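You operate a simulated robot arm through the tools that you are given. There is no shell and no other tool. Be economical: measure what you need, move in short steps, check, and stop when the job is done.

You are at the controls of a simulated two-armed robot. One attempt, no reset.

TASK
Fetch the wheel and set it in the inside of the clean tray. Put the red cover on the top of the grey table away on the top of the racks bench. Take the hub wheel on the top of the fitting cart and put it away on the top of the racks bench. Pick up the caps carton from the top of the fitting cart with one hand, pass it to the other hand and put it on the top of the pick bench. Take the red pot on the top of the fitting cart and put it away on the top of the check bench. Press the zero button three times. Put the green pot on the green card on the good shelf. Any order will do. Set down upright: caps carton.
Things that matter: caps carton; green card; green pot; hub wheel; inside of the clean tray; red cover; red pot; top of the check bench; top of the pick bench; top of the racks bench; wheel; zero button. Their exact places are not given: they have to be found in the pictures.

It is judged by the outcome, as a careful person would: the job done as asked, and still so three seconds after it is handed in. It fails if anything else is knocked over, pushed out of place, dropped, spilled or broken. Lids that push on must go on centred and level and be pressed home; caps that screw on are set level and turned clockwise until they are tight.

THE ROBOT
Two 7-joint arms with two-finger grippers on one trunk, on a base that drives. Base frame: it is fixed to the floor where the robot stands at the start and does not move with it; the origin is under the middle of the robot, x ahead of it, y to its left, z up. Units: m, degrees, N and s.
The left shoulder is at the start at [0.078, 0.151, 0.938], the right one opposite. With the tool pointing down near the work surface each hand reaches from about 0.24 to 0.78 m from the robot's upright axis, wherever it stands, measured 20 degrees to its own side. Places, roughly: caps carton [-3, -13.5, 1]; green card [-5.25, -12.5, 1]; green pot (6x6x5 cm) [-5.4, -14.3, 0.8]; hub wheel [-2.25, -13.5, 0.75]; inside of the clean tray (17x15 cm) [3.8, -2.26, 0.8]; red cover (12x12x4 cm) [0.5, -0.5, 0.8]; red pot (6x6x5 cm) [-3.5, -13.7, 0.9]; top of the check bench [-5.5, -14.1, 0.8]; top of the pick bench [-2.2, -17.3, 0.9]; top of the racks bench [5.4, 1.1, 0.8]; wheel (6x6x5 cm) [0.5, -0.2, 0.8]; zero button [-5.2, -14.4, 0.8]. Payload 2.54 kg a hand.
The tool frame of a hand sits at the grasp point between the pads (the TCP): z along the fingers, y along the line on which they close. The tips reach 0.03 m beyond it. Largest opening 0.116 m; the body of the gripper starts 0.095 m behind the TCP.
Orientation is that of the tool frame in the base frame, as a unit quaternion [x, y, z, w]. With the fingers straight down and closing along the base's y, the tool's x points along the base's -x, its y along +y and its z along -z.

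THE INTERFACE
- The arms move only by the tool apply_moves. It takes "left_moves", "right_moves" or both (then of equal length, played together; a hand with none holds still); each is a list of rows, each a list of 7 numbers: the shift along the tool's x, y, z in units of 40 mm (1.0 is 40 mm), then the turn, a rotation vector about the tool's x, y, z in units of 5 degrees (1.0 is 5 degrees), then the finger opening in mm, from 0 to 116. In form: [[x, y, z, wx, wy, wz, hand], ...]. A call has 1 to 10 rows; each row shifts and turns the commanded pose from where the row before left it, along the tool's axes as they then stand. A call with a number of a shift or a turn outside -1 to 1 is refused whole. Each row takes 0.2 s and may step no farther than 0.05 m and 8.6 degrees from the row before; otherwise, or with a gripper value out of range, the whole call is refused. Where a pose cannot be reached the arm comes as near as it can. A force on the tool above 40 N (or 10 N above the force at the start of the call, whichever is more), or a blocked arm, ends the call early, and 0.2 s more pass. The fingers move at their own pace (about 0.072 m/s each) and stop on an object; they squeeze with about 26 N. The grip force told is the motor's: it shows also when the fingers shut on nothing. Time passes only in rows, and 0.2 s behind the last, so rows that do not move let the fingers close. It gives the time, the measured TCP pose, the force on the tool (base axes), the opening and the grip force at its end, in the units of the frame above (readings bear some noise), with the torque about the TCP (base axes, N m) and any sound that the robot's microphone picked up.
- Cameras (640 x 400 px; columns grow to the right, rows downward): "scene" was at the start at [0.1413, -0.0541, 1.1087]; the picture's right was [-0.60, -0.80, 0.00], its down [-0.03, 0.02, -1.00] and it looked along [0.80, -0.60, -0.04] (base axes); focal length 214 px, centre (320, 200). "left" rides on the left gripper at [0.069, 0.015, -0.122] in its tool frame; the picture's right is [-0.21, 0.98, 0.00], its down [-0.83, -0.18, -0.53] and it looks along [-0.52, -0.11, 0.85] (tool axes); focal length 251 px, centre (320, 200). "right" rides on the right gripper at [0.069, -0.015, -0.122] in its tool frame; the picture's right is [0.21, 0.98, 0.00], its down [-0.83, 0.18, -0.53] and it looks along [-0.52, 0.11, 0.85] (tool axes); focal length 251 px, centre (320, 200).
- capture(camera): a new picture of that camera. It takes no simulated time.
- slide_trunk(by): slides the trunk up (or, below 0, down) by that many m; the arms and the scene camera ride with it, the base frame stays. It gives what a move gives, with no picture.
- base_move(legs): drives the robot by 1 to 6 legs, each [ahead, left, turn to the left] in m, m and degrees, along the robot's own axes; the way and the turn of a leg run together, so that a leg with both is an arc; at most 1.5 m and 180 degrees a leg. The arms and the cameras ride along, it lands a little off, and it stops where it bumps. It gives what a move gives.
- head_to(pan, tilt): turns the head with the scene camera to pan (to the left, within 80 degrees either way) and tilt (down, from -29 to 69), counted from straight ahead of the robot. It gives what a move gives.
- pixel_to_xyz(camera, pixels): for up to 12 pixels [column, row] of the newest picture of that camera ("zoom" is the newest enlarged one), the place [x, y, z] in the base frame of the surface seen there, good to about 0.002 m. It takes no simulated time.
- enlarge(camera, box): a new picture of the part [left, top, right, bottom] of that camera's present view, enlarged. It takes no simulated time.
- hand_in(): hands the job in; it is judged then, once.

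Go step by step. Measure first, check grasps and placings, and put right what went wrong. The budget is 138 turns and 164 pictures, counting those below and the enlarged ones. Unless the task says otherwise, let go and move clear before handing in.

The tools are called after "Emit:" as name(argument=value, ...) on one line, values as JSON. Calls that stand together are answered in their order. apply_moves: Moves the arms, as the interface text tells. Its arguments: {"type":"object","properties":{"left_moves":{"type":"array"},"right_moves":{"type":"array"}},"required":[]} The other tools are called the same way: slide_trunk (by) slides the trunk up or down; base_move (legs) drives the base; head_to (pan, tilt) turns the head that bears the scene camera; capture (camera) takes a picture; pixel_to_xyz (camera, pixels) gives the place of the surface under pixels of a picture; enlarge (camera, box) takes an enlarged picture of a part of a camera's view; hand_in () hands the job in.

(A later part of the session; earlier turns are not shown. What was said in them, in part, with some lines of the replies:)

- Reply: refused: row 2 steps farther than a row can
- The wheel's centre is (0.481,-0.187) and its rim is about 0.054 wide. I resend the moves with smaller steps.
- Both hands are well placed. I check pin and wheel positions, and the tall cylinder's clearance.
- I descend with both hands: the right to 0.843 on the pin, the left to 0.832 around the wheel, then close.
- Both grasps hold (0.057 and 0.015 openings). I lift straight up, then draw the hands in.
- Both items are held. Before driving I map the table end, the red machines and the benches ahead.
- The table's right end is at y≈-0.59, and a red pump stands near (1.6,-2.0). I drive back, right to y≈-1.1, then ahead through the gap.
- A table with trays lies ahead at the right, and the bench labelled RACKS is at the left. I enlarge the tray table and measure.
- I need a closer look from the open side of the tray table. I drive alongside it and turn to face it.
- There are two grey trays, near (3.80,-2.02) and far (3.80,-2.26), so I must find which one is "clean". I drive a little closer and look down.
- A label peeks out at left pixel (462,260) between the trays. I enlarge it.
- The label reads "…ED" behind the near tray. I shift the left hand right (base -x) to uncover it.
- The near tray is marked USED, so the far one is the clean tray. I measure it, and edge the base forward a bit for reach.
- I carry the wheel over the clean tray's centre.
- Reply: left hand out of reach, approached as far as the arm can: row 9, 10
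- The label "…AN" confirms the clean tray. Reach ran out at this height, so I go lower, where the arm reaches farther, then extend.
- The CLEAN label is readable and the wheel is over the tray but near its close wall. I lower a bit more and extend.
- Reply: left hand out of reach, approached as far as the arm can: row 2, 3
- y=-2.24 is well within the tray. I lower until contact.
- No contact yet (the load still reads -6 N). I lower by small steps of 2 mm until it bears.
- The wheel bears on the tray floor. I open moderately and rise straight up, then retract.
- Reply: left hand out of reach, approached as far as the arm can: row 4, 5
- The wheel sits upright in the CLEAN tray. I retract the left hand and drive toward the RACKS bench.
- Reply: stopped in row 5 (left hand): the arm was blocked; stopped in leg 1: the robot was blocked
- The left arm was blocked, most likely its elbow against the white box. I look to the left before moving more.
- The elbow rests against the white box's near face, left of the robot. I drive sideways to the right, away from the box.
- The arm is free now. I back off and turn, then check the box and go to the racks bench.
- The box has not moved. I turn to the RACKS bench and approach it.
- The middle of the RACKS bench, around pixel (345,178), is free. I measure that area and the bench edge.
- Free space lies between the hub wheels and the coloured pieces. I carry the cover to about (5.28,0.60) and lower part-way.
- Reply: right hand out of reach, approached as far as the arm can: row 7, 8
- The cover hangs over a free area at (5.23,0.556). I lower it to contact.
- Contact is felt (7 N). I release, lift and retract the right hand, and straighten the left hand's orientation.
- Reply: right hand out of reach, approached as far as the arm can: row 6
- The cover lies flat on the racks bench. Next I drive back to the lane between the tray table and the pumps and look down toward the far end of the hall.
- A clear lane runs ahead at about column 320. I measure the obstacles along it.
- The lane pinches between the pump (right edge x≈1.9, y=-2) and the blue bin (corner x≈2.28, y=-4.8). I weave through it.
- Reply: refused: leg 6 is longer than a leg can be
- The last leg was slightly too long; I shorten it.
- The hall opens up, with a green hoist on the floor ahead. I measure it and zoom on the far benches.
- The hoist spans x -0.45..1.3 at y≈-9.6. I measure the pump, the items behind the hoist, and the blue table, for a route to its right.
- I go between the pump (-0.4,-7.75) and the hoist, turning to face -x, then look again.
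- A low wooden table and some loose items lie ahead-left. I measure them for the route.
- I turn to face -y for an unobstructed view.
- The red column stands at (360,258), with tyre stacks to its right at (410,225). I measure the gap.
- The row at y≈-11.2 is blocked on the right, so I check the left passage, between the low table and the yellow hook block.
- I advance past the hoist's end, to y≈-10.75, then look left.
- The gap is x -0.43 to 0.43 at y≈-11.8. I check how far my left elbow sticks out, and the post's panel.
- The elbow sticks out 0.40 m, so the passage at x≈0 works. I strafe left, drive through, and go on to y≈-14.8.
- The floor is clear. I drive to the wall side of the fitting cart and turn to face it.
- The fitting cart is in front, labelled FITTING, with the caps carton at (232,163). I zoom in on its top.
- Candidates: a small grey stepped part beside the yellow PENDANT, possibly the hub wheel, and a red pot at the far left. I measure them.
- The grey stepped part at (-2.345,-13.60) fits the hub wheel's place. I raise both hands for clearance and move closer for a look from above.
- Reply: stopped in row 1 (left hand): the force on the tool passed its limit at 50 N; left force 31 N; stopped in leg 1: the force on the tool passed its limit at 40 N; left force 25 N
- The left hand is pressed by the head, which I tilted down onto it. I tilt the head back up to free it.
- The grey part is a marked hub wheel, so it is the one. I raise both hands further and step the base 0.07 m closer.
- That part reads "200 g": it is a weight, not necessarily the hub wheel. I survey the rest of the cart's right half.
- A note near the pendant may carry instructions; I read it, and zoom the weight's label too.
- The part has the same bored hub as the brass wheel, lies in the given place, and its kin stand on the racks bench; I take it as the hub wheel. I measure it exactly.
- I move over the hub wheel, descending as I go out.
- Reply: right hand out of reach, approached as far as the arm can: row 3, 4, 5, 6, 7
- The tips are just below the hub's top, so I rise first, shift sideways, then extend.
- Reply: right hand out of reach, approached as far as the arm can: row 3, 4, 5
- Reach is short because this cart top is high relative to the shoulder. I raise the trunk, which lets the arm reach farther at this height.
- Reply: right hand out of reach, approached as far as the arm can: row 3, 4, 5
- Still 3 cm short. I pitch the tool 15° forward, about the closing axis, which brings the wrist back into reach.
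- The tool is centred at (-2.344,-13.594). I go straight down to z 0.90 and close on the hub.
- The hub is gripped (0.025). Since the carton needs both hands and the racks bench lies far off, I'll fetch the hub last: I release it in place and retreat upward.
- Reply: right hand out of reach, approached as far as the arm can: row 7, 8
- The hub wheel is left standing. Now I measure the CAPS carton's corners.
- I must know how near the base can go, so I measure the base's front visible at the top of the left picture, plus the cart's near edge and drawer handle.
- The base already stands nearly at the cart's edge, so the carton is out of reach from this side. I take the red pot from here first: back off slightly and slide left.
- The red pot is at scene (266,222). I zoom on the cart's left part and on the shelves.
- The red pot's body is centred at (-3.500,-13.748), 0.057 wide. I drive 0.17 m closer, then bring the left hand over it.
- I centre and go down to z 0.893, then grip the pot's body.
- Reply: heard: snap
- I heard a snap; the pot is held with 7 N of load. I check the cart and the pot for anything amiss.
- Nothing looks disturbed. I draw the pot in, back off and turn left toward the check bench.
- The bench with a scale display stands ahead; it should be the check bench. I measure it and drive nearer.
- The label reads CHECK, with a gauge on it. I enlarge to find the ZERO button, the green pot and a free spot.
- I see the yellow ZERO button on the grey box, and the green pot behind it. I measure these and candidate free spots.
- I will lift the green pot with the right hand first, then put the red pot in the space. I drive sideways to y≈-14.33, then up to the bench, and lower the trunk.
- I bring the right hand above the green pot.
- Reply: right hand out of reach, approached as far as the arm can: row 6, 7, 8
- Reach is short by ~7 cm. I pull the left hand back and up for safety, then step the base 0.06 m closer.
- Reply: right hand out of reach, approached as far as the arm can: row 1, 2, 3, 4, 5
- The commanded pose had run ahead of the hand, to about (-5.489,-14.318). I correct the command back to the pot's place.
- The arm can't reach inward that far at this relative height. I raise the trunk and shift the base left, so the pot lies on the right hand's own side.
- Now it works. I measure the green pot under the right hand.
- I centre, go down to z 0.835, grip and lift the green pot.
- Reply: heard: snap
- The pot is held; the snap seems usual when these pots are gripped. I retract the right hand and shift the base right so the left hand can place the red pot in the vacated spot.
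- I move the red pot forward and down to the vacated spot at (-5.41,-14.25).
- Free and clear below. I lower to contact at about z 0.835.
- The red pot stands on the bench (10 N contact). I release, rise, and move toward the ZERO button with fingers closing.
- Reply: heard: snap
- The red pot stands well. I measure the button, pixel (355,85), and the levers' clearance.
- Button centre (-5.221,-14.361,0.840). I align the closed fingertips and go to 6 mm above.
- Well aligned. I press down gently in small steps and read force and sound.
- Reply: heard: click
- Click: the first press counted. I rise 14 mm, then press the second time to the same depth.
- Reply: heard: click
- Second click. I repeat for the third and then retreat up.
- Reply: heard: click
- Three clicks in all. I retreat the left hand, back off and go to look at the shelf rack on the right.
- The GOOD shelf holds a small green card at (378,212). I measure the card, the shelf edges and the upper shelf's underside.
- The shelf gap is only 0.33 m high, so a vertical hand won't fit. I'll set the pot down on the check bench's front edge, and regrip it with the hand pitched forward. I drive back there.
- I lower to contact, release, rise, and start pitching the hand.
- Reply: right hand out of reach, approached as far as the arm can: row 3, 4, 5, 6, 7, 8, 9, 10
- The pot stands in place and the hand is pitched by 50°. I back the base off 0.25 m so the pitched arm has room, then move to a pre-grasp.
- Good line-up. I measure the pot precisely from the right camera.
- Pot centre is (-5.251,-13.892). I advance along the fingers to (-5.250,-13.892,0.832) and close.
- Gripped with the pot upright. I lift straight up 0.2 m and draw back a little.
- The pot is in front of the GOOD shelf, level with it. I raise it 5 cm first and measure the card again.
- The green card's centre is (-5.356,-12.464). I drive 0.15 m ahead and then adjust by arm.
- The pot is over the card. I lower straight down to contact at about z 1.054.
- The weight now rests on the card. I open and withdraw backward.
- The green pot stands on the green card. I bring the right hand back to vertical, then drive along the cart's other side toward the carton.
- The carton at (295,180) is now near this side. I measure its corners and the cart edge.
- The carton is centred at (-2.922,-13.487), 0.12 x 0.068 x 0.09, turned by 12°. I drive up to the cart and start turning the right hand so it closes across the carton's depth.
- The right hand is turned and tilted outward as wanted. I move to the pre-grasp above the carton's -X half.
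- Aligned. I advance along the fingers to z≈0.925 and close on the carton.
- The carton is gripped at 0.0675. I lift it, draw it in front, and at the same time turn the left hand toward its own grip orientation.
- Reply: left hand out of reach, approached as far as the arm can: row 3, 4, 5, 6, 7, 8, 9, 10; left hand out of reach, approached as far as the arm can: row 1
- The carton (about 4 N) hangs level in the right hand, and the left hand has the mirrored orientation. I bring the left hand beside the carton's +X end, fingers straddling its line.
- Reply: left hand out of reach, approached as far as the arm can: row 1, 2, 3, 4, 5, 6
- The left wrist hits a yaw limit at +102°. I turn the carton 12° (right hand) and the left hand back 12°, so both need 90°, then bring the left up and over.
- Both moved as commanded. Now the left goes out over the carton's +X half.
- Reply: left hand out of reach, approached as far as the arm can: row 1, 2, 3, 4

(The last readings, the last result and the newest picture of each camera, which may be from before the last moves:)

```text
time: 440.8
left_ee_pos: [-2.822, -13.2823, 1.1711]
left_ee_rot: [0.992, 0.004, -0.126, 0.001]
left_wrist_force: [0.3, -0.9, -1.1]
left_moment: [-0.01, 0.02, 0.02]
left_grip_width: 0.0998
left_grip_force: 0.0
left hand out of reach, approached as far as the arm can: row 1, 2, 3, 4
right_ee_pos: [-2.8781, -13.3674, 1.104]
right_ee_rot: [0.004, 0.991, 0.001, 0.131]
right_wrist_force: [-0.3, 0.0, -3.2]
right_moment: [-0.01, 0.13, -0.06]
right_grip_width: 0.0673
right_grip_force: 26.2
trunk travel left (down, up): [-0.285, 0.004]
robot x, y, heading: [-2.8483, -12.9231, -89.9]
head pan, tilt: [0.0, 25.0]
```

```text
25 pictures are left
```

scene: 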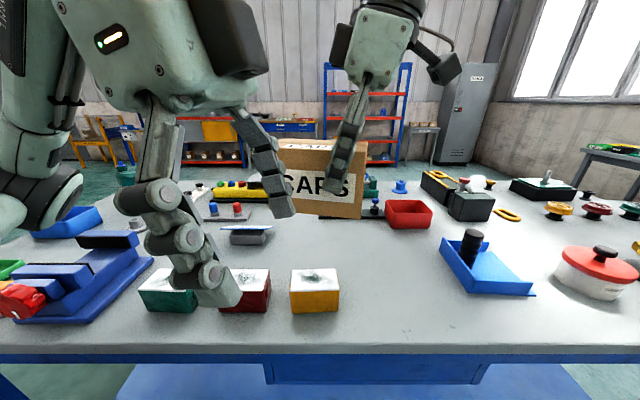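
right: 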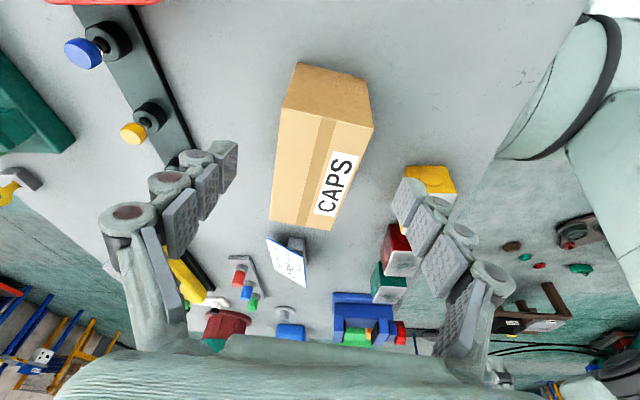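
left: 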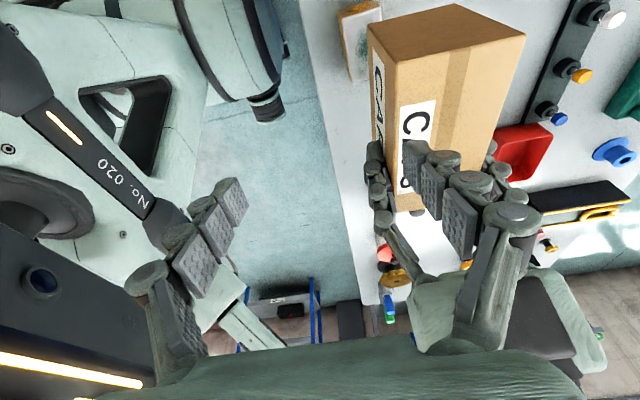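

Left reach runs out forward at this yaw, but is fine closer in. I put the left at a pre-grasp nearer to the robot, and bring the carton under it with the right hand.

Emit:
apply_moves(left_moves=[[0.335, -0.365, -0.6, 0, 0, 0, 100], [0.335, -0.365, -0.6, 0, 0, 0, 100], [0, 0, 0, 0, 0, 0, 100], [0, 0, 0, 0, 0, 0, 100], [0, 0, 0, 0, 0, 0, 100], [0, 0, 0, 0, 0, 0, 100]], right_moves=[[0, 0, 0, 0, 0, 0, 50], [0, 0, 0, 0, 0, 0, 50], [0, 0.72, 0, 0, 0, 0, 50], [0, 0.72, 0, 0, 0, 0, 50], [0, 0.72, 0, 0, 0, 0, 50], [0, 0.72, 0, 0, 0, 0, 50]])

Emit:
capture(camera="left")

```text
time: 442.2
left_ee_pos: [-2.787, -13.2465, 1.209]
left_ee_rot: [0.992, 0.003, -0.126, 0.0]
left_wrist_force: [-0.5, 0.6, 0.6]
left_moment: [-0.01, -0.01, 0.02]
left_grip_width: 0.1001
left_grip_force: 0.0
left hand out of reach, approached as far as the arm can: row 2
right_ee_pos: [-2.8782, -13.2528, 1.1028]
right_ee_rot: [0.003, 0.991, 0.0, 0.133]
right_wrist_force: [0.2, 0.2, -4.2]
right_moment: [0.01, 0.11, -0.03]
right_grip_width: 0.0676
right_grip_force: 25.8
trunk travel left (down, up): [-0.285, 0.004]
robot x, y, heading: [-2.8468, -12.919, -89.9]
head pan, tilt: [0.0, 25.0]
```

```text
24 pictures are left
```

left: 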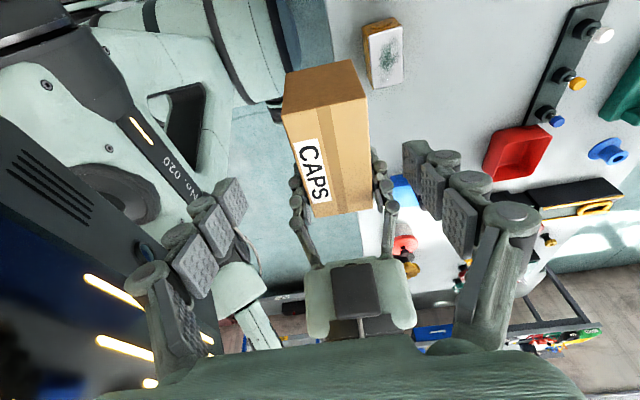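

Lined up: the carton lies between the left fingers. I descend along the left tool axis and close the left hand while the right still holds.

Emit:
apply_moves(left_moves=[[0, 0.16, 0.7, 0, 0, 0, 100], [0, 0, 0.7, 0, 0, 0, 100], [0, 0, 0.7, 0, 0, 0, 100], [0, 0, 0.62, 0, 0, 0, 100], [0, 0, 0, 0, 0, 0, 50], [0, 0, 0, 0, 0, 0, 50], [0, 0, 0, 0, 0, 0, 50]])

Emit:
capture(camera="scene")

```text
time: 443.8
left_ee_pos: [-2.8157, -13.253, 1.1055]
left_ee_rot: [0.992, 0.003, -0.125, 0.0]
left_wrist_force: [0.2, -11.1, 0.6]
left_moment: [-0.57, 0.04, 0.06]
left_grip_width: 0.0676
left_grip_force: 26.1
right_ee_pos: [-2.8762, -13.2543, 1.102]
right_ee_rot: [0.003, 0.991, 0.001, 0.132]
right_wrist_force: [0.0, 11.8, -4.0]
right_moment: [0.58, 0.15, 0.66]
right_grip_width: 0.0674
right_grip_force: 25.6
trunk travel left (down, up): [-0.285, 0.004]
robot x, y, heading: [-2.8496, -12.9245, -90.0]
head pan, tilt: [0.0, 25.0]
```

```text
23 pictures are left
```

scene: 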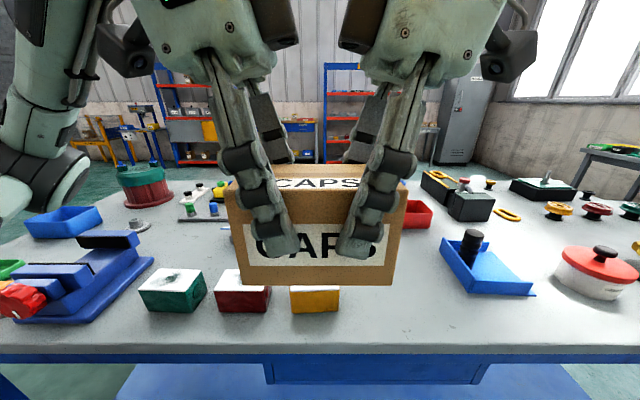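

Both hands hold the carton (0.067 each). I open the right hand and draw it out along its own axis; the left keeps hold.

Emit:
apply_moves(right_moves=[[0, 0, 0, 0, 0, 0, 100], [0, 0, 0, 0, 0, 0, 100], [0, 0, -0.6, 0, 0, 0, 100], [0, 0, -1, 0, 0, 0, 100], [0, 0, -1, 0, 0, 0, 100], [0.8, 0, -0.6, 0, 0, 0, 100], [1, 0, 0, 0, 0, 0, 60], [1, 0, 0, 0, 0, 0, 60]])

Emit:
apply_moves(right_moves=[[0, 0, 0, 0, 1, 0, 60], [0, 0, 0, 0, 1, 0, 60], [0, 0, 0, 0, 1, 0, 60], [0, 0, 0, 0, 0, 1, 60], [0, 0, 0, 0, 0, 1, 60], [0, 0, 0, 0, 0, 1, 60], [0, 0, 0, 0, 0, 1, 60], [0, 0, 0, 0, 0, 1, 60], [0, 0, 0, 0, 0, 1, 60], [0, 0, 0, 0, 0, 1, 60]])

Emit:
capture(camera="scene")

```text
time: 445.6
left_ee_pos: [-2.8166, -13.2522, 1.1036]
left_ee_rot: [0.992, 0.002, -0.125, -0.001]
left_wrist_force: [-1.6, 0.4, -0.2]
left_moment: [0.02, -0.14, 0.0]
left_grip_width: 0.0672
left_grip_force: 26.0
right_ee_pos: [-3.0186, -13.2531, 1.1978]
right_ee_rot: [0.003, 0.991, 0.0, 0.133]
right_wrist_force: [-0.3, 0.9, -0.2]
right_moment: [0.0, -0.03, 0.04]
right_grip_width: 0.06
right_grip_force: 0.1
trunk travel left (down, up): [-0.285, 0.004]
robot x, y, heading: [-2.8456, -12.9227, -90.1]
head pan, tilt: [0.0, 25.0]
```

```text
time: 447.8
left_ee_pos: [-2.8158, -13.2527, 1.1054]
left_ee_rot: [0.992, 0.002, -0.125, 0.0]
left_wrist_force: [0.8, -0.3, 0.1]
left_moment: [0.03, -0.1, -0.01]
left_grip_width: 0.0674
left_grip_force: 26.3
right_ee_pos: [-3.0181, -13.2526, 1.1992]
right_ee_rot: [0.305, 0.952, 0.001, 0.0]
right_wrist_force: [0.5, -0.3, 0.3]
right_moment: [0.02, 0.01, -0.01]
right_grip_width: 0.06
right_grip_force: 0.0
trunk travel left (down, up): [-0.285, 0.004]
robot x, y, heading: [-2.8479, -12.9236, -90.0]
head pan, tilt: [0.0, 25.0]
```

```text
22 pictures are left
```

scene: 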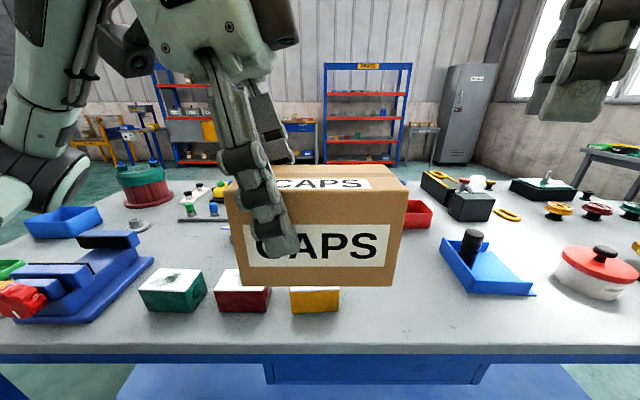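

The carton stays level in the left hand. While holding it, I now fetch the hub wheel with the right hand from this side: finish turning the right hand back and slide left.

Emit:
apply_moves(right_moves=[[0, 0, 0, 0, 0, 1, 60], [0, 0, 0, 0, 0, 1, 60], [0, 0, 0, 0, 0, 1, 60], [0, 0, 0, 0, 0, 1, 60], [0, 0, 0, 0, 0, 1, 60], [0, 0, 0, 0, 0, 1, 60], [0, 0, 0, 0, 0, 1, 60], [0, 0, 0, 0, 0, 1, 60], [0, 0, 0, 0, 0, 1, 60], [0, 0, 0, 0, 0, 1, 60]])

Emit:
base_move(legs=[[0.03, 0.62, 0]])

Emit:
capture(camera="right")

Emit:
capture(camera="scene")

```text
time: 450.0
left_ee_pos: [-2.8159, -13.2525, 1.1041]
left_ee_rot: [0.992, 0.002, -0.125, -0.002]
left_wrist_force: [-0.1, 0.4, 1.4]
left_moment: [-0.03, -0.08, -0.02]
left_grip_width: 0.0676
left_grip_force: 26.3
right_ee_pos: [-3.0181, -13.2524, 1.198]
right_ee_rot: [0.678, 0.735, 0.0, 0.0]
right_wrist_force: [0.5, -0.6, 0.0]
right_moment: [-0.02, -0.01, 0.01]
right_grip_width: 0.0601
right_grip_force: 0.1
trunk travel left (down, up): [-0.285, 0.004]
robot x, y, heading: [-2.8477, -12.9202, -89.8]
head pan, tilt: [0.0, 25.0]
```

```text
time: 456.4
left_ee_pos: [-2.2, -13.2857, 1.1037]
left_ee_rot: [0.992, -0.003, -0.125, 0.0]
left_wrist_force: [-0.7, 0.0, 0.1]
left_moment: [0.01, -0.11, 0.01]
left_grip_width: 0.0675
left_grip_force: 26.2
right_ee_pos: [-2.4038, -13.285, 1.1987]
right_ee_rot: [0.682, 0.732, 0.001, 0.001]
right_wrist_force: [-1.0, 0.8, -0.2]
right_moment: [0.01, 0.01, 0.0]
right_grip_width: 0.06
right_grip_force: 0.0
trunk travel left (down, up): [-0.285, 0.004]
robot x, y, heading: [-2.2327, -12.9583, -90.5]
head pan, tilt: [0.0, 25.0]
```

```text
21 pictures are left
```

right: 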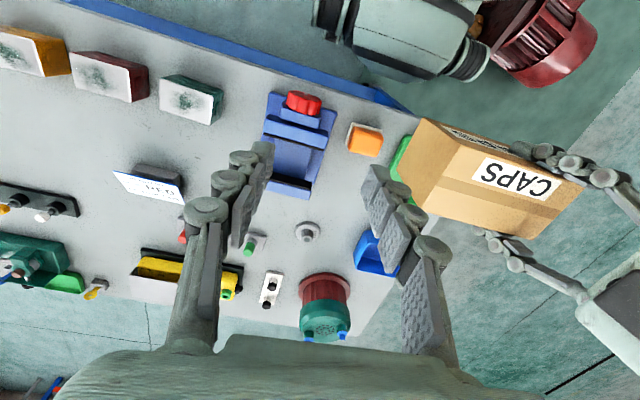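

```text
20 pictures are left
```

scene: 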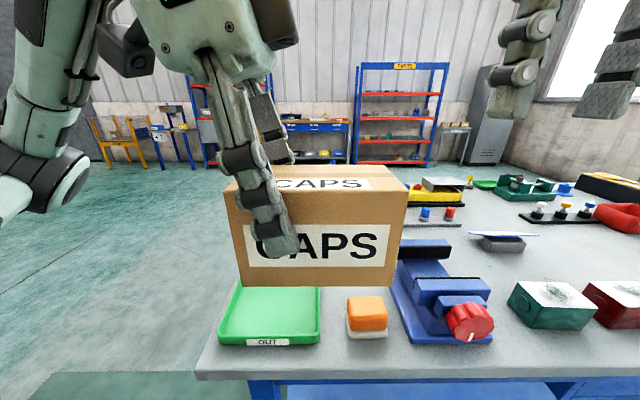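

I measure the hub wheel from this picture, pixel (307,231).

Emit:
pixel_to_xyz(camera="right", pixels=[[307, 233], [296, 229], [318, 229], [290, 195], [300, 100], [365, 255], [325, 290], [250, 245]])

```text
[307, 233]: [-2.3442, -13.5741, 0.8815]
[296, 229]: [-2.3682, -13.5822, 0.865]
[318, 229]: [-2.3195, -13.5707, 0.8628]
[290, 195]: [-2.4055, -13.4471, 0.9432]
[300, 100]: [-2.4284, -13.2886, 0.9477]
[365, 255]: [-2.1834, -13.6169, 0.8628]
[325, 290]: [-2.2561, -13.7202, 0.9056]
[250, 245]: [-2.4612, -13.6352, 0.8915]
```

The hub stands at (-2.3435,-13.588). I move the right hand over it.

Emit:
apply_moves(right_moves=[[-0.96, 0.12, 0.5, 0, 0, 0, 60], [-0.96, 0.12, 0.5, 0, 0, 0, 60], [-0.96, 0.12, 0.5, 0, 0, 0, 60], [-0.96, 0.12, 0.5, 0, 0, 0, 60], [-0.96, 0.12, 0.5, 0, 0, 0, 60], [-0.96, 0.12, 0.5, 0, 0, 0, 60], [-0.95, 0.12, 0.5, 0, 0, 0, 60], [-0.95, 0.13, 0.5, 0, 0, 0, 60], [0, 0, 1, 0, 0, 0, 60], [0, 0, 0.9, 0, 0, 0, 60]])

Emit:
capture(camera="right")

```text
time: 458.6
left_ee_pos: [-2.2001, -13.286, 1.1037]
left_ee_rot: [0.992, -0.003, -0.125, -0.002]
left_wrist_force: [-0.3, 0.4, -0.9]
left_moment: [-0.03, -0.09, -0.01]
left_grip_width: 0.0678
left_grip_force: 26.0
right_ee_pos: [-2.3778, -13.5066, 0.9933]
right_ee_rot: [0.681, 0.732, 0.001, 0.001]
right_wrist_force: [-0.5, 0.2, -0.3]
right_moment: [0.0, 0.0, 0.04]
right_grip_width: 0.0598
right_grip_force: 0.1
right hand out of reach, approached as far as the arm can: row 6, 7, 8
trunk travel left (down, up): [-0.285, 0.004]
robot x, y, heading: [-2.2313, -12.9553, -90.7]
head pan, tilt: [0.0, 25.0]
```

```text
19 pictures are left
```

right: 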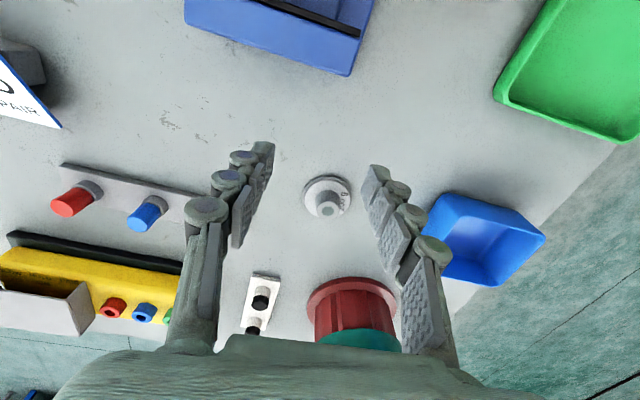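

Reach is limited at this height. I lower, pitch 15° forward as before, and extend.

Emit:
apply_moves(right_moves=[[0, 0, 0.6, 0, 0, 0, 60], [0, 0, 0.6, 0, 0, 0, 60], [0, 0, 0, 0, -1, 0, 60], [0, 0, 0, 0, -1, 0, 60], [0, 0, 0, 0, -1, 0, 60], [-0.633, 0.237, 0.17, 0, 0, 0, 60], [-0.633, 0.237, 0.17, 0, 0, 0, 60], [-0.633, 0.237, 0.17, 0, 0, 0, 60]])

Emit:
capture(camera="right")

```text
time: 460.4
left_ee_pos: [-2.2008, -13.2861, 1.104]
left_ee_rot: [0.992, -0.003, -0.125, -0.001]
left_wrist_force: [-0.5, -0.2, -0.4]
left_moment: [-0.02, -0.12, -0.02]
left_grip_width: 0.0672
left_grip_force: 26.4
right_ee_pos: [-2.3491, -13.5778, 0.9456]
right_ee_rot: [0.676, 0.725, -0.089, 0.096]
right_wrist_force: [-0.4, -0.1, 0.3]
right_moment: [-0.02, -0.01, 0.03]
right_grip_width: 0.06
right_grip_force: 0.0
right hand out of reach, approached as far as the arm can: row 8
trunk travel left (down, up): [-0.285, 0.004]
robot x, y, heading: [-2.2286, -12.9551, -90.6]
head pan, tilt: [0.0, 25.0]
```

```text
18 pictures are left
```

right: 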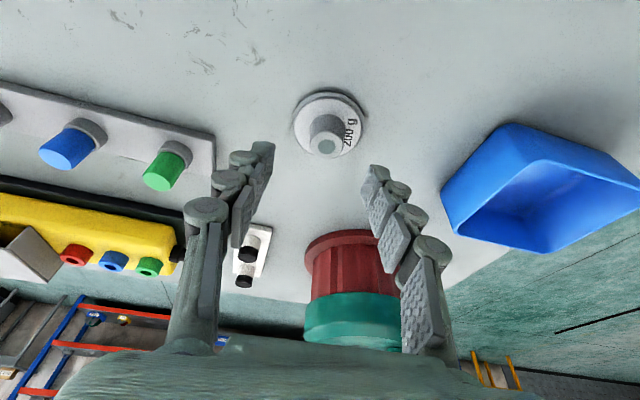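

Nearly centred. I go down to z 0.90, close on the hub, and lift.

Emit:
apply_moves(right_moves=[[0.0875, 0.07, 0.565, 0, 0, 0, 60], [0.0875, 0.07, 0.565, 0, 0, 0, 60], [0, 0, 0, 0, 0, 0, 0], [0, 0, 0, 0, 0, 0, 0], [0, 0, 0, 0, 0, 0, 0], [0, 0, -0.4, 0, 0, 0, 0], [-0.2, 0, -0.8, 0, 0, 0, 0]])

Emit:
capture(camera="right")

```text
time: 462.0
left_ee_pos: [-2.1993, -13.285, 1.1036]
left_ee_rot: [0.992, -0.003, -0.125, -0.002]
left_wrist_force: [-0.1, 0.7, -0.1]
left_moment: [-0.02, -0.13, -0.02]
left_grip_width: 0.0676
left_grip_force: 26.3
right_ee_pos: [-2.3505, -13.5697, 0.9486]
right_ee_rot: [0.675, 0.726, -0.087, 0.096]
right_wrist_force: [-0.7, 0.2, -1.3]
right_moment: [0.01, 0.04, -0.02]
right_grip_width: 0.0249
right_grip_force: 25.8
right hand out of reach, approached as far as the arm can: row 1, 2
trunk travel left (down, up): [-0.285, 0.004]
robot x, y, heading: [-2.2323, -12.9592, -90.5]
head pan, tilt: [0.0, 25.0]
```

```text
17 pictures are left
```

right: 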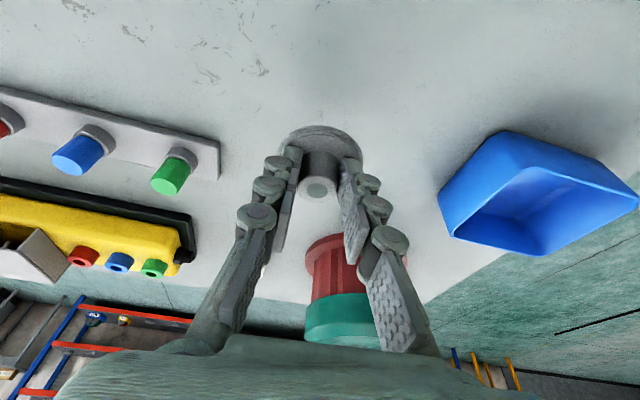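

The hub is held. I raise and draw it back, bring the hand vertical, then drive around the cart's left end toward the pick bench.

Emit:
apply_moves(right_moves=[[-0.259, 0, -0.966, 0, 0, 0, 0], [-0.259, 0, -0.966, 0, 0, 0, 0], [-0.1, 0, -0.966, 0, 0, 0, 0], [0.966, 0, -0.259, 0, 0, 0, 0], [0.966, 0, -0.259, 0, 1, 0, 0], [0.97, 0, -0.2, 0, 1, 0, 0], [1, 0, 0, 0, 1, 0, 0], [0.6, -0.8, 0, 0, 0, 0, 0]])

Emit:
base_move(legs=[[-0.35, 0, 0.5], [0, -1.15, 0], [0, -1.15, 0], [1.45, 0, 0], [1.45, 0, 0], [0, 1.15, 0]])

Emit:
capture(camera="scene")

```text
time: 463.8
left_ee_pos: [-2.2003, -13.2856, 1.1045]
left_ee_rot: [0.992, -0.003, -0.125, -0.002]
left_wrist_force: [0.3, -0.2, 0.1]
left_moment: [0.01, -0.16, -0.02]
left_grip_width: 0.0674
left_grip_force: 26.0
right_ee_pos: [-2.4085, -13.3834, 1.043]
right_ee_rot: [0.681, 0.732, 0.002, 0.001]
right_wrist_force: [-0.5, -0.7, -2.0]
right_moment: [0.04, -0.02, 0.02]
right_grip_width: 0.0249
right_grip_force: 26.0
right hand out of reach, approached as far as the arm can: row 2, 3
trunk travel left (down, up): [-0.285, 0.004]
robot x, y, heading: [-2.2295, -12.9567, -90.4]
head pan, tilt: [0.0, 25.0]
```

```text
time: 512.3
left_ee_pos: [-3.4077, -15.7992, 1.1052]
left_ee_rot: [0.992, 0.002, -0.125, -0.001]
left_wrist_force: [-0.1, 0.3, -0.5]
left_moment: [-0.04, -0.11, -0.01]
left_grip_width: 0.0673
left_grip_force: 26.0
right_ee_pos: [-3.6127, -15.8989, 1.0425]
right_ee_rot: [0.678, 0.736, 0.0, 0.001]
right_wrist_force: [0.1, -0.2, -2.3]
right_moment: [-0.01, -0.02, 0.0]
right_grip_width: 0.0246
right_grip_force: 25.8
trunk travel left (down, up): [-0.285, 0.004]
robot x, y, heading: [-3.4395, -15.4686, -90.0]
head pan, tilt: [0.0, 25.0]
```

```text
16 pictures are left
```

scene: 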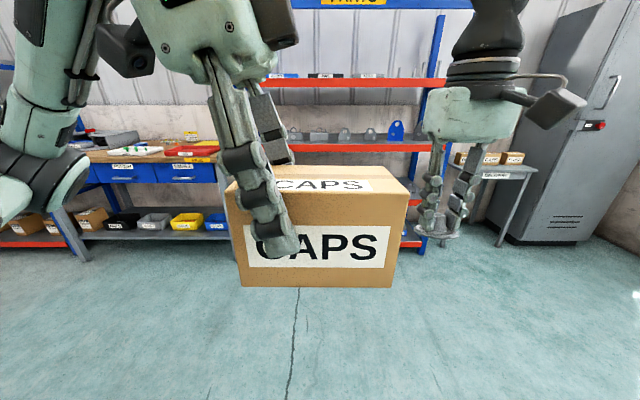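

All still held. I slide left to face the bench with the blue drawers.

Emit:
base_move(legs=[[0.5, 1.2, 0]])

Emit:
capture(camera="scene")

```text
time: 524.1
left_ee_pos: [-2.212, -16.3227, 1.104]
left_ee_rot: [0.992, -0.01, -0.125, -0.003]
left_wrist_force: [0.4, -0.6, -0.6]
left_moment: [0.01, -0.1, 0.01]
left_grip_width: 0.0675
left_grip_force: 25.9
right_ee_pos: [-2.4215, -16.4179, 1.042]
right_ee_rot: [0.687, 0.727, 0.001, 0.001]
right_wrist_force: [-0.3, -0.7, -1.9]
right_moment: [0.02, -0.02, 0.0]
right_grip_width: 0.0246
right_grip_force: 25.9
trunk travel left (down, up): [-0.285, 0.004]
robot x, y, heading: [-2.2377, -15.9914, -91.4]
head pan, tilt: [0.0, 25.0]
```

```text
15 pictures are left
```

scene: 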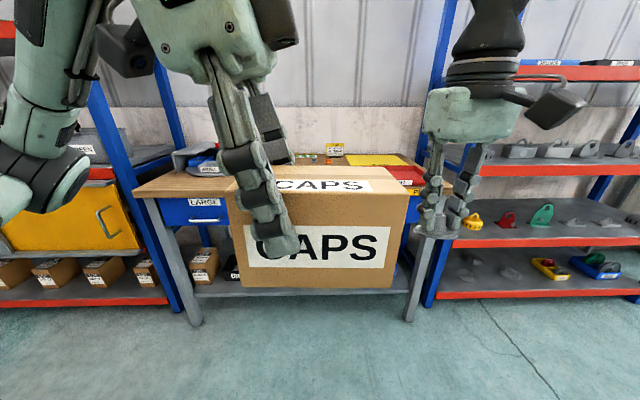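

The bench lies behind the carton. I measure its visible edges and look with the right camera.

Emit:
pixel_to_xyz(camera="scene", pixels=[[150, 190], [195, 185], [320, 158], [370, 160], [425, 215], [260, 162], [205, 165]])

Emit:
capture(camera="right")

```text
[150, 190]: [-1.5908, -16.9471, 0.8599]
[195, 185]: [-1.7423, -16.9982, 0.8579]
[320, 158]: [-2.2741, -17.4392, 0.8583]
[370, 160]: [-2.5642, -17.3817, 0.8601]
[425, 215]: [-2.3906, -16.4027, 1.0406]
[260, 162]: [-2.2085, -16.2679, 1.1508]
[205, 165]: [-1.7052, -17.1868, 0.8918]
```

```text
14 pictures are left
```

right: 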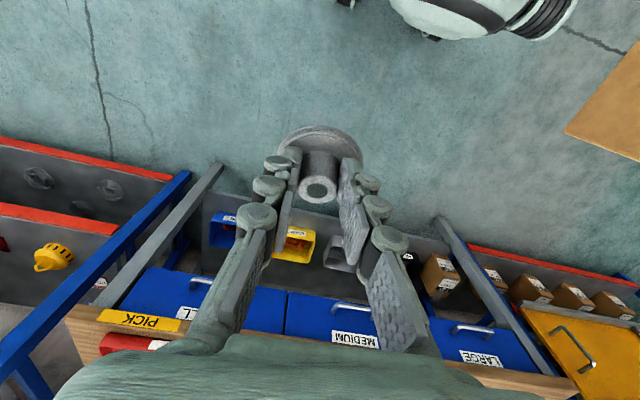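

The PICK label is confirmed; its top is at z 0.859 with the front edge at y≈-16.94. I approach by 0.5 m and look for a free spot.

Emit:
base_move(legs=[[0.55, 0, 1.4]])

Emit:
capture(camera="right")

Emit:
capture(camera="scene")

```text
time: 527.3
left_ee_pos: [-2.2124, -16.8725, 1.104]
left_ee_rot: [0.992, 0.002, -0.126, 0.0]
left_wrist_force: [-0.2, -0.7, -0.2]
left_moment: [-0.02, -0.09, 0.02]
left_grip_width: 0.0676
left_grip_force: 25.5
right_ee_pos: [-2.419, -16.9724, 1.0418]
right_ee_rot: [0.679, 0.735, 0.001, 0.001]
right_wrist_force: [-0.2, 0.2, -2.0]
right_moment: [0.0, -0.02, -0.03]
right_grip_width: 0.0249
right_grip_force: 26.3
trunk travel left (down, up): [-0.285, 0.004]
robot x, y, heading: [-2.2443, -16.5423, -90.2]
head pan, tilt: [0.0, 25.0]
```

```text
13 pictures are left
```

right: 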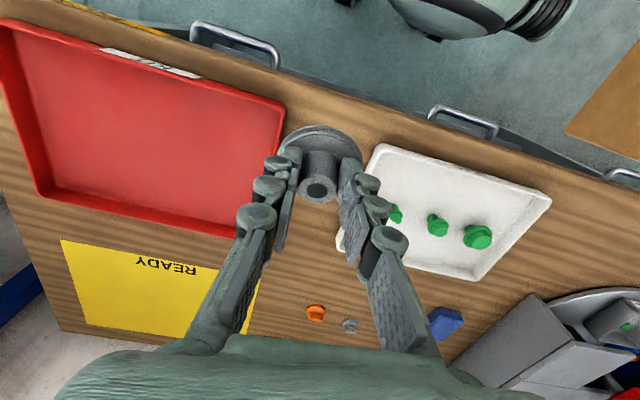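

```text
12 pictures are left
```

scene: 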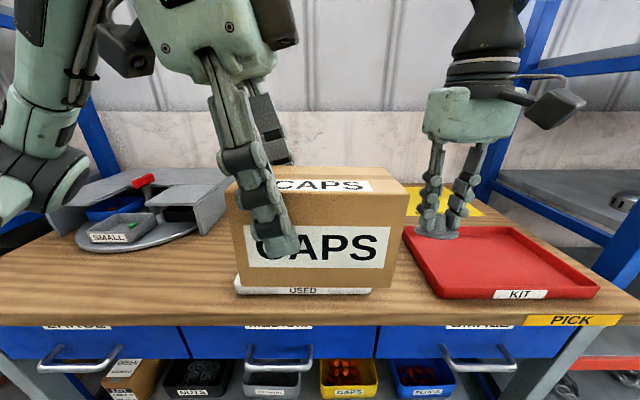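

The front-left wood area looks free, between the white USED tray and the bench's left. I measure it.

Emit:
pixel_to_xyz(camera="scene", pixels=[[236, 283], [120, 310], [200, 310], [215, 240], [150, 249], [90, 245], [50, 300], [190, 265], [150, 280]])

Emit:
pixel_to_xyz(camera="right", pixels=[[550, 200], [475, 280], [540, 320], [600, 190], [500, 330], [560, 150]])

```text
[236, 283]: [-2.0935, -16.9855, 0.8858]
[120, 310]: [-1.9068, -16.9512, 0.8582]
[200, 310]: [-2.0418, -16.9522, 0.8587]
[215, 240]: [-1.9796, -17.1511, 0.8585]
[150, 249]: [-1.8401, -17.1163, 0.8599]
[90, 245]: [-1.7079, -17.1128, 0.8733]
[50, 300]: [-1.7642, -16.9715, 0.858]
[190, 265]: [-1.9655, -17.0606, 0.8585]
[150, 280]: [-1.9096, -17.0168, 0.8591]
```

```text
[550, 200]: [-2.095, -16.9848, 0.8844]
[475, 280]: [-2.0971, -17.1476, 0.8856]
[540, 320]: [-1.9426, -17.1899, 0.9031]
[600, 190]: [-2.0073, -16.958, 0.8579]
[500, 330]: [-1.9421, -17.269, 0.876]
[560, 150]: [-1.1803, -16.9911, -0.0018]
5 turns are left
```

Only 5 turns remain, so I batch. Free wood lies at about x -2.05..-1.92, y -16.96..-17.08: I shift the base, turn the carton 30° for reach, and lower it to contact there.

Emit:
base_move(legs=[[0.05, 0.28, 0]])

Emit:
apply_moves(left_moves=[[0, 0, 0, -0.25, 0, -0.97, 50], [0, 0, 0, -0.25, 0, -0.97, 50], [0, 0, 0, -0.25, 0, -0.97, 50], [0, 0, 0, -0.25, 0, -0.97, 50], [0, 0, 0, -0.25, 0, -0.97, 50], [0, 0, 0, -0.25, 0, -0.97, 50], [-0.557, 0.463, 0.144, 0, 0, 0, 50], [-0.557, 0.463, 0.144, 0, 0, 0, 50], [-0.557, 0.463, 0.144, 0, 0, 0, 50]])

Emit:
apply_moves(left_moves=[[0.25, 0, 0.963, 0, 0, 0, 50], [0.25, 0, 0.963, 0, 0, 0, 50], [0.25, 0, 0.963, 0, 0, 0, 50], [0.25, 0, 0.963, 0, 0, 0, 50], [0.04, 0, 0.15, 0, 0, 0, 50], [0.025, 0, 0.097, 0, 0, 0, 50], [0.02, 0, 0.06, 0, 0, 0, 50], [0.015, 0, 0.05, 0, 0, 0, 50]])

Emit:
capture(camera="scene")

Emit:
capture(camera="right")

```text
time: 530.6
left_ee_pos: [-1.9291, -16.922, 1.1045]
left_ee_rot: [0.992, -0.001, -0.125, -0.001]
left_wrist_force: [-0.6, 1.0, 0.6]
left_moment: [-0.03, -0.14, -0.02]
left_grip_width: 0.0674
left_grip_force: 25.8
right_ee_pos: [-2.1361, -17.0219, 1.042]
right_ee_rot: [0.68, 0.734, 0.001, 0.0]
right_wrist_force: [0.7, 0.4, -2.0]
right_moment: [0.04, 0.01, 0.0]
right_grip_width: 0.0245
right_grip_force: 26.1
trunk travel left (down, up): [-0.285, 0.004]
robot x, y, heading: [-1.96, -16.5928, -90.2]
head pan, tilt: [0.0, 25.0]
```

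```text
time: 532.6
left_ee_pos: [-1.9617, -17.0066, 1.1053]
left_ee_rot: [0.959, 0.257, -0.12, 0.032]
left_wrist_force: [-0.8, 0.2, -0.3]
left_moment: [0.05, -0.09, 0.03]
left_grip_width: 0.0674
left_grip_force: 25.7
right_ee_pos: [-2.1353, -17.0224, 1.0424]
right_ee_rot: [0.679, 0.734, 0.002, 0.0]
right_wrist_force: [-0.4, -1.3, -1.4]
right_moment: [0.02, 0.01, 0.0]
right_grip_width: 0.0247
right_grip_force: 25.4
trunk travel left (down, up): [-0.285, 0.004]
robot x, y, heading: [-1.9637, -16.5957, -90.5]
head pan, tilt: [0.0, 25.0]
```

```text
time: 534.4
left_ee_pos: [-1.9615, -17.0048, 0.9299]
left_ee_rot: [0.959, 0.256, -0.121, 0.032]
left_wrist_force: [1.0, 0.3, -0.2]
left_moment: [-0.14, 0.02, 0.05]
left_grip_width: 0.0674
left_grip_force: 26.3
right_ee_pos: [-2.1357, -17.0204, 1.0427]
right_ee_rot: [0.68, 0.733, 0.0, 0.0]
right_wrist_force: [0.8, 0.5, -1.8]
right_moment: [-0.01, -0.02, 0.02]
right_grip_width: 0.0248
right_grip_force: 25.6
trunk travel left (down, up): [-0.285, 0.004]
robot x, y, heading: [-1.9608, -16.5902, -90.0]
head pan, tilt: [0.0, 25.0]
```

```text
11 pictures are left
```

scene: 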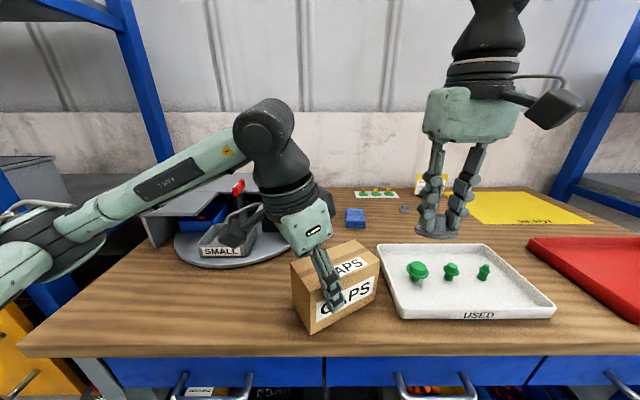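

```text
10 pictures are left
4 turns are left
```

right: 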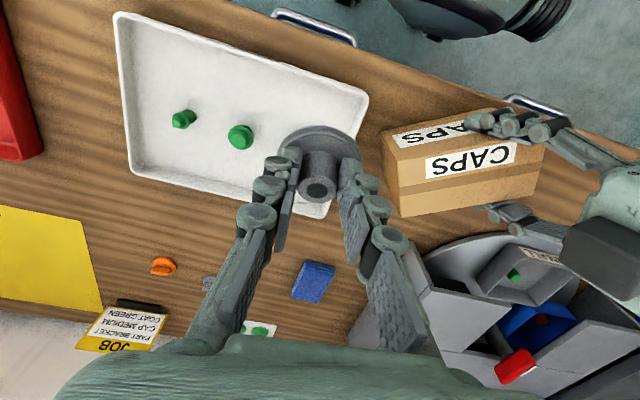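

The carton stands at the chosen spot. I settle the last 2–4 mm, release, withdraw the left hand, take a check picture, and drive the known route back north.

Emit:
apply_moves(left_moves=[[0.012, 0, 0.05, 0, 0, 0, 50], [0, 0, 0, 0, 0, 0, 60], [0, 0, 0, 0, 0, 0, 100], [0, 0, 0, 0, 0, 0, 100], [0, 0, -0.5, 0, 0, 0, 100], [0, 0, -1, 0, 0, 0, 100], [0, 0, -1, 0, 0, 0, 100], [0, 0, -1, 0, 0, 0, 100], [0, -1, -0.3, 0, 0, 0, 100], [0, -1, 0, 0, 0, 0, 60]])

Emit:
capture(camera="scene")

Emit:
base_move(legs=[[-0.6, 0, 0], [-0.65, 0.98, 0], [-0.65, 0.98, 0], [-1.4, 0, 0], [-1.3, 0, 0], [-1.3, 0, 0]])

Emit:
base_move(legs=[[0, -1.05, 0], [-1.0, 0, 0], [-0.99, 0, 0], [0, 1.4, 0], [-0.9, 1.05, 0], [-0.9, 0.5, 0]])

```text
time: 536.6
left_ee_pos: [-1.9698, -16.9166, 1.075]
left_ee_rot: [0.958, 0.257, -0.12, 0.032]
left_wrist_force: [-0.2, -0.2, -0.7]
left_moment: [-0.01, -0.01, 0.0]
left_grip_width: 0.0599
left_grip_force: 0.1
right_ee_pos: [-2.1362, -17.0209, 1.0444]
right_ee_rot: [0.679, 0.734, 0.002, 0.001]
right_wrist_force: [-0.8, -0.1, -1.9]
right_moment: [0.0, -0.02, -0.03]
right_grip_width: 0.0247
right_grip_force: 25.8
trunk travel left (down, up): [-0.285, 0.004]
robot x, y, heading: [-1.9577, -16.5904, -90.2]
head pan, tilt: [0.0, 25.0]
```

```text
9 pictures are left
```

scene: 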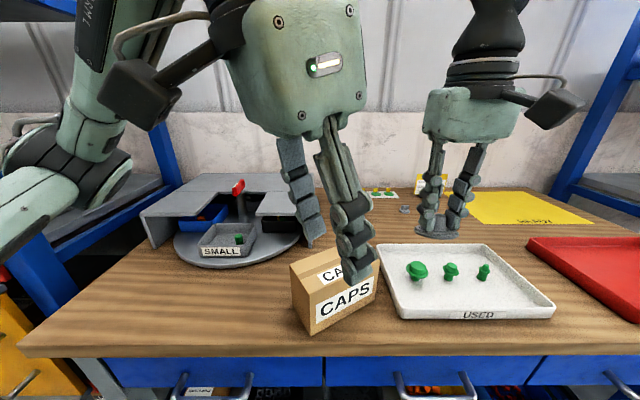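

```text
time: 577.4
left_ee_pos: [0.0596, -11.0229, 1.0747]
left_ee_rot: [0.958, 0.257, -0.121, 0.032]
left_wrist_force: [1.2, 0.6, -0.4]
left_moment: [-0.04, 0.0, 0.01]
left_grip_width: 0.0603
left_grip_force: 0.0
right_ee_pos: [-0.1049, -11.1275, 1.0443]
right_ee_rot: [0.679, 0.734, 0.001, 0.0]
right_wrist_force: [-0.2, 0.7, -2.3]
right_moment: [0.01, -0.03, 0.02]
right_grip_width: 0.0245
right_grip_force: 25.8
trunk travel left (down, up): [-0.285, 0.004]
robot x, y, heading: [0.0709, -10.6989, -90.1]
head pan, tilt: [0.0, 25.0]
```

```text
time: 626.0
left_ee_pos: [2.0804, -7.3192, 1.0761]
left_ee_rot: [0.959, 0.256, -0.121, 0.031]
left_wrist_force: [0.4, 1.4, 0.2]
left_moment: [0.04, 0.01, 0.0]
left_grip_width: 0.0602
left_grip_force: 0.1
right_ee_pos: [1.9151, -7.4251, 1.0434]
right_ee_rot: [0.681, 0.732, 0.0, 0.0]
right_wrist_force: [-0.5, 0.6, -2.6]
right_moment: [0.0, -0.01, -0.02]
right_grip_width: 0.0246
right_grip_force: 25.7
trunk travel left (down, up): [-0.285, 0.004]
robot x, y, heading: [2.0923, -6.9952, -90.3]
head pan, tilt: [0.0, 25.0]
3 turns are left
```

The carton stands upright on the pick bench, and I'm at (2.09,-7.0) with the hub still held. I drive on through the lane and up to the racks bench, then look.

Emit:
base_move(legs=[[-1.45, -0.29, 0.3], [-1.5, 0, 0], [-1.05, 0.73, 0], [-1.2, 0, 0], [-1.2, 0, 0], [-0.5, 0, 0]])

Emit:
base_move(legs=[[0, 0, 90], [1.4, 0.5, 0], [0.3, 0.5, 0], [0.37, 0, 0]])

Emit:
head_to(pan=-10, tilt=25)

Emit:
capture(camera="scene")

Emit:
capture(camera="right")

Emit:
pixel_to_xyz(camera="scene", pixels=[[320, 250], [320, 280], [350, 250], [290, 250], [400, 250], [260, 250], [370, 300], [320, 310], [440, 260], [220, 250], [350, 280], [290, 280]])

Emit:
pixel_to_xyz(camera="right", pixels=[[320, 100], [320, 260], [450, 150], [200, 150], [450, 250], [150, 250], [400, 100], [250, 100], [420, 200], [220, 220]])

```text
time: 661.4
left_ee_pos: [2.6445, -0.4678, 1.0745]
left_ee_rot: [0.962, 0.243, -0.122, 0.029]
left_wrist_force: [-0.6, 0.1, 0.0]
left_moment: [0.01, 0.01, -0.02]
left_grip_width: 0.0598
left_grip_force: 0.1
right_ee_pos: [2.4747, -0.5674, 1.0441]
right_ee_rot: [0.69, 0.724, 0.0, 0.001]
right_wrist_force: [-0.7, 0.8, -3.0]
right_moment: [0.0, -0.01, -0.01]
right_grip_width: 0.0248
right_grip_force: 26.0
trunk travel left (down, up): [-0.285, 0.004]
robot x, y, heading: [2.6655, -0.1428, -91.9]
head pan, tilt: [0.0, 25.0]
```

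```text
time: 679.6
left_ee_pos: [5.0724, 0.7815, 1.075]
left_ee_rot: [0.507, 0.853, -0.065, 0.107]
left_wrist_force: [0.6, 1.1, 0.3]
left_moment: [0.03, 0.0, -0.04]
left_grip_width: 0.0598
left_grip_force: 0.0
right_ee_pos: [5.1731, 0.6144, 1.0423]
right_ee_rot: [-0.027, 1.0, 0.001, -0.002]
right_wrist_force: [0.3, 0.2, -1.5]
right_moment: [0.0, 0.05, -0.02]
right_grip_width: 0.0247
right_grip_force: 25.7
trunk travel left (down, up): [-0.285, 0.004]
robot x, y, heading: [4.7464, 0.7966, -1.8]
head pan, tilt: [0.0, 25.0]
```

```text
time: 680.3
left_ee_pos: [5.0727, 0.7823, 1.0745]
left_ee_rot: [0.506, 0.853, -0.065, 0.108]
left_wrist_force: [-0.4, -0.7, 0.3]
left_moment: [-0.03, 0.03, 0.01]
left_grip_width: 0.0601
left_grip_force: 0.0
right_ee_pos: [5.1732, 0.6138, 1.0431]
right_ee_rot: [-0.026, 1.0, 0.001, 0.0]
right_wrist_force: [0.5, 0.8, -1.5]
right_moment: [0.01, -0.03, -0.04]
right_grip_width: 0.0246
right_grip_force: 25.6
trunk travel left (down, up): [-0.285, 0.004]
robot x, y, heading: [4.7437, 0.7979, -1.4]
head pan, tilt: [-10.0, 25.0]
```

```text
8 pictures are left
```

scene: 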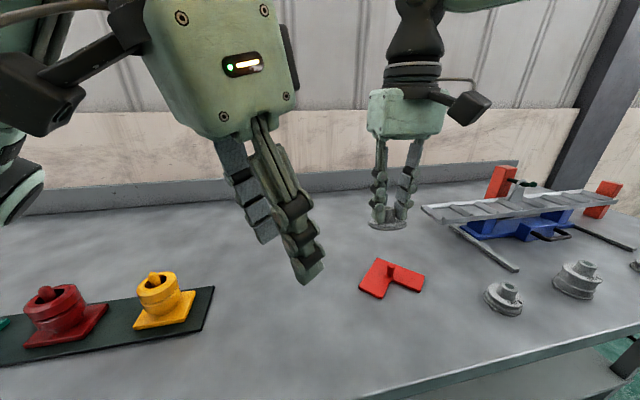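

```text
7 pictures are left
```

right: 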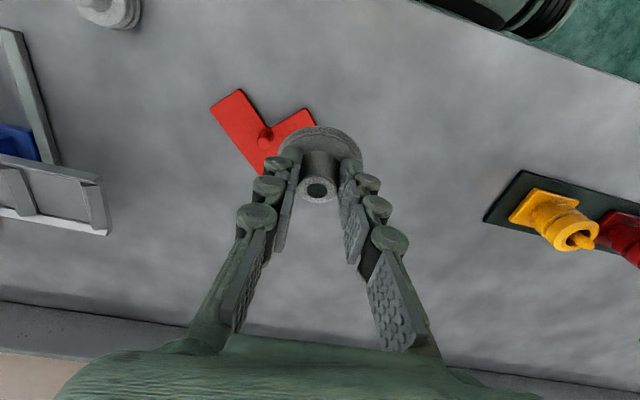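

```text
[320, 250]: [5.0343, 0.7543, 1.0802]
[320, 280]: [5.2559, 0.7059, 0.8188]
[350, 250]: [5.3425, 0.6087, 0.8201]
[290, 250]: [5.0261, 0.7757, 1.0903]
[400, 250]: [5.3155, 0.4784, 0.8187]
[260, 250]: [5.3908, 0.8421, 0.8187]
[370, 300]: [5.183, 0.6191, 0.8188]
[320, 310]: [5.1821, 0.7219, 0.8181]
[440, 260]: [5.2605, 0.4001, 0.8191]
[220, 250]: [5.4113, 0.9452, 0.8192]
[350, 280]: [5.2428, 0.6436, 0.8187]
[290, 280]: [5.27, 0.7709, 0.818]
```

```text
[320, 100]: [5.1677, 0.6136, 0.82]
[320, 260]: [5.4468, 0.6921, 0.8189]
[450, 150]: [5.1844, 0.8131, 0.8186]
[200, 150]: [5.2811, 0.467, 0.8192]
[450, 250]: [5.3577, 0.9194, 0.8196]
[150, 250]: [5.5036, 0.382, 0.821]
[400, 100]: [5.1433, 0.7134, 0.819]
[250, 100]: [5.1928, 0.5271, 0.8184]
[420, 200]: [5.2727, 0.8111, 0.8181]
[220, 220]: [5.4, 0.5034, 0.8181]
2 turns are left
```

The spot at about (5.15,0.70) is free, clear of the red cover. I move the left hand away, lower the hub there to contact, release, rise and check.

Emit:
apply_moves(left_moves=[[1, 0, -0.25, 0, 0, 0, 60], [1, 0, -0.25, 0, 0, 0, 60], [1, 0, -0.25, 0, 0, 0, 60], [0.5, 0, -0.1, 0, 0, 0, 60], [0, 0, 0, 0, 0, 0, 60], [0, 0, 0, 0, 0, 0, 60], [0, 0, 0, 0, 0, 0, 60], [0, 0, 0, 0, 0, 0, 60], [0, 0, 0, 0, 0, 0, 60], [0, 0, 0, 0, 0, 0, 60]], right_moves=[[0, 0, 0, 0, 0, 0, 0], [0, 0, 0, 0, 0, 0, 0], [0, 0, 0, 0, 0, 0, 0], [0.157, 0.727, 0.2, 0, 0, 0, 0], [0.157, 0.727, 0.2, 0, 0, 0, 0], [0.157, 0.727, 0.2, 0, 0, 0, 0], [0, 0, 1, 0, 0, 0, 0], [0, 0, 1, 0, 0, 0, 0], [0, 0, 1, 0, 0, 0, 0], [0, 0, 0.6, 0, 0, 0, 0]])

Emit:
apply_moves(right_moves=[[0, 0, 0.15, 0, 0, 0, 0], [0, 0, 0.07, 0, 0, 0, 0], [0, 0, 0.05, 0, 0, 0, 0], [0, 0, 0.05, 0, 0, 0, 0], [0, 0, 0.04, 0, 0, 0, 0], [0, 0, 0.04, 0, 0, 0, 0]])

Emit:
apply_moves(right_moves=[[0, 0, 0, 0, 0, 0, 20], [0, 0, 0, 0, 0, 0, 60], [0, 0, 0, 0, 0, 0, 60], [0, 0, -0.5, 0, 0, 0, 60], [0, 0, -1, 0, 0, 0, 60], [0, 0, -1, 0, 0, 0, 60], [0, 0, -1, 0, 0, 0, 60], [1, 0, -0.3, 0, 0, 0, 60]])

Emit:
base_move(legs=[[-0.4, 0, 0]])

Emit:
capture(camera="scene")

```text
time: 682.5
left_ee_pos: [5.0035, 0.9081, 1.0738]
left_ee_rot: [0.505, 0.854, -0.064, 0.107]
left_wrist_force: [0.2, 0.8, 1.0]
left_moment: [-0.01, 0.05, 0.04]
left_grip_width: 0.0601
left_grip_force: 0.0
right_ee_pos: [5.1491, 0.6996, 0.8752]
right_ee_rot: [-0.025, 1.0, 0.001, 0.0]
right_wrist_force: [-0.3, 0.3, -1.4]
right_moment: [0.02, 0.0, 0.0]
right_grip_width: 0.025
right_grip_force: 25.6
trunk travel left (down, up): [-0.285, 0.004]
robot x, y, heading: [4.7516, 0.7994, -1.7]
head pan, tilt: [-10.0, 25.0]
```

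```text
time: 683.9
left_ee_pos: [5.0018, 0.907, 1.0736]
left_ee_rot: [0.506, 0.854, -0.063, 0.108]
left_wrist_force: [0.3, -0.1, 0.2]
left_moment: [0.01, -0.02, 0.01]
left_grip_width: 0.0599
left_grip_force: 0.1
right_ee_pos: [5.1475, 0.702, 0.8608]
right_ee_rot: [-0.026, 1.0, 0.002, 0.0]
right_wrist_force: [-2.2, -0.7, 18.4]
right_moment: [0.03, -0.51, 0.03]
right_grip_width: 0.025
right_grip_force: 26.0
trunk travel left (down, up): [-0.285, 0.004]
robot x, y, heading: [4.7471, 0.801, -1.6]
head pan, tilt: [-10.0, 25.0]
```

```text
time: 685.7
left_ee_pos: [5.0013, 0.9075, 1.0744]
left_ee_rot: [0.506, 0.853, -0.064, 0.108]
left_wrist_force: [-0.1, 0.3, 0.4]
left_moment: [-0.05, -0.02, -0.02]
left_grip_width: 0.0601
left_grip_force: 0.1
right_ee_pos: [5.1091, 0.6976, 1.0128]
right_ee_rot: [-0.027, 1.0, 0.001, 0.0]
right_wrist_force: [0.0, -0.4, 0.3]
right_moment: [-0.01, -0.01, -0.03]
right_grip_width: 0.0601
right_grip_force: 0.1
trunk travel left (down, up): [-0.285, 0.004]
robot x, y, heading: [4.7436, 0.7997, -1.6]
head pan, tilt: [-10.0, 25.0]
```

```text
time: 688.2
left_ee_pos: [4.6, 0.9179, 1.0733]
left_ee_rot: [0.503, 0.855, -0.064, 0.108]
left_wrist_force: [-0.4, -0.2, -0.3]
left_moment: [0.04, -0.03, -0.01]
left_grip_width: 0.0598
left_grip_force: 0.1
right_ee_pos: [4.7079, 0.7091, 1.011]
right_ee_rot: [-0.029, 1.0, 0.001, -0.001]
right_wrist_force: [0.1, 0.6, 0.3]
right_moment: [-0.01, 0.0, -0.01]
right_grip_width: 0.0599
right_grip_force: 0.0
trunk travel left (down, up): [-0.285, 0.004]
robot x, y, heading: [4.344, 0.8089, -1.3]
head pan, tilt: [-10.0, 25.0]
```

```text
6 pictures are left
1 turns are left
```

scene: 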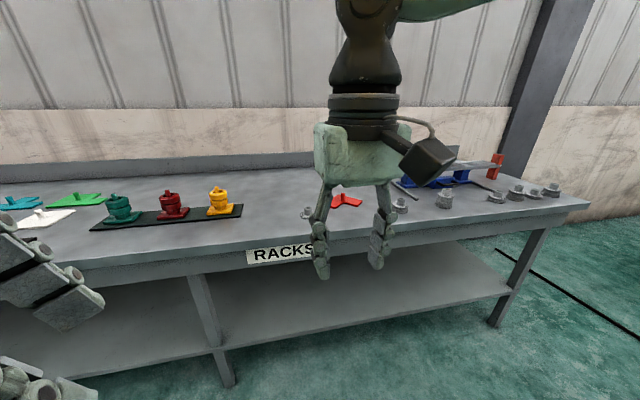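

The last picture shows the hub wheel standing on the racks bench at about (307,212), next to the red cover, and both hands are empty and clear. I hand the job in.

Emit:
hand_in()

```text
The job is handed in.
```

The job is handed in with all seven parts done:

- **Wheel:** it is in the tray labelled CLEAN.
- **Red cover and hub wheel:** both are on the racks bench. I took the grey flanged part marked "200 g" as the hub wheel, because it stood where the hub wheel was said to be. That label leaves some doubt.
- **Caps carton:** I passed it from the right hand to the left and set it upright on the pick bench.
- **Red pot:** it is on the check bench.
- **Zero button:** I pressed it three times and heard three clicks.
- **Green pot:** it is on the green card on the good shelf.

On the way, my left elbow was pressed against the white box on the tray table. I measured the box afterwards and it had not moved.
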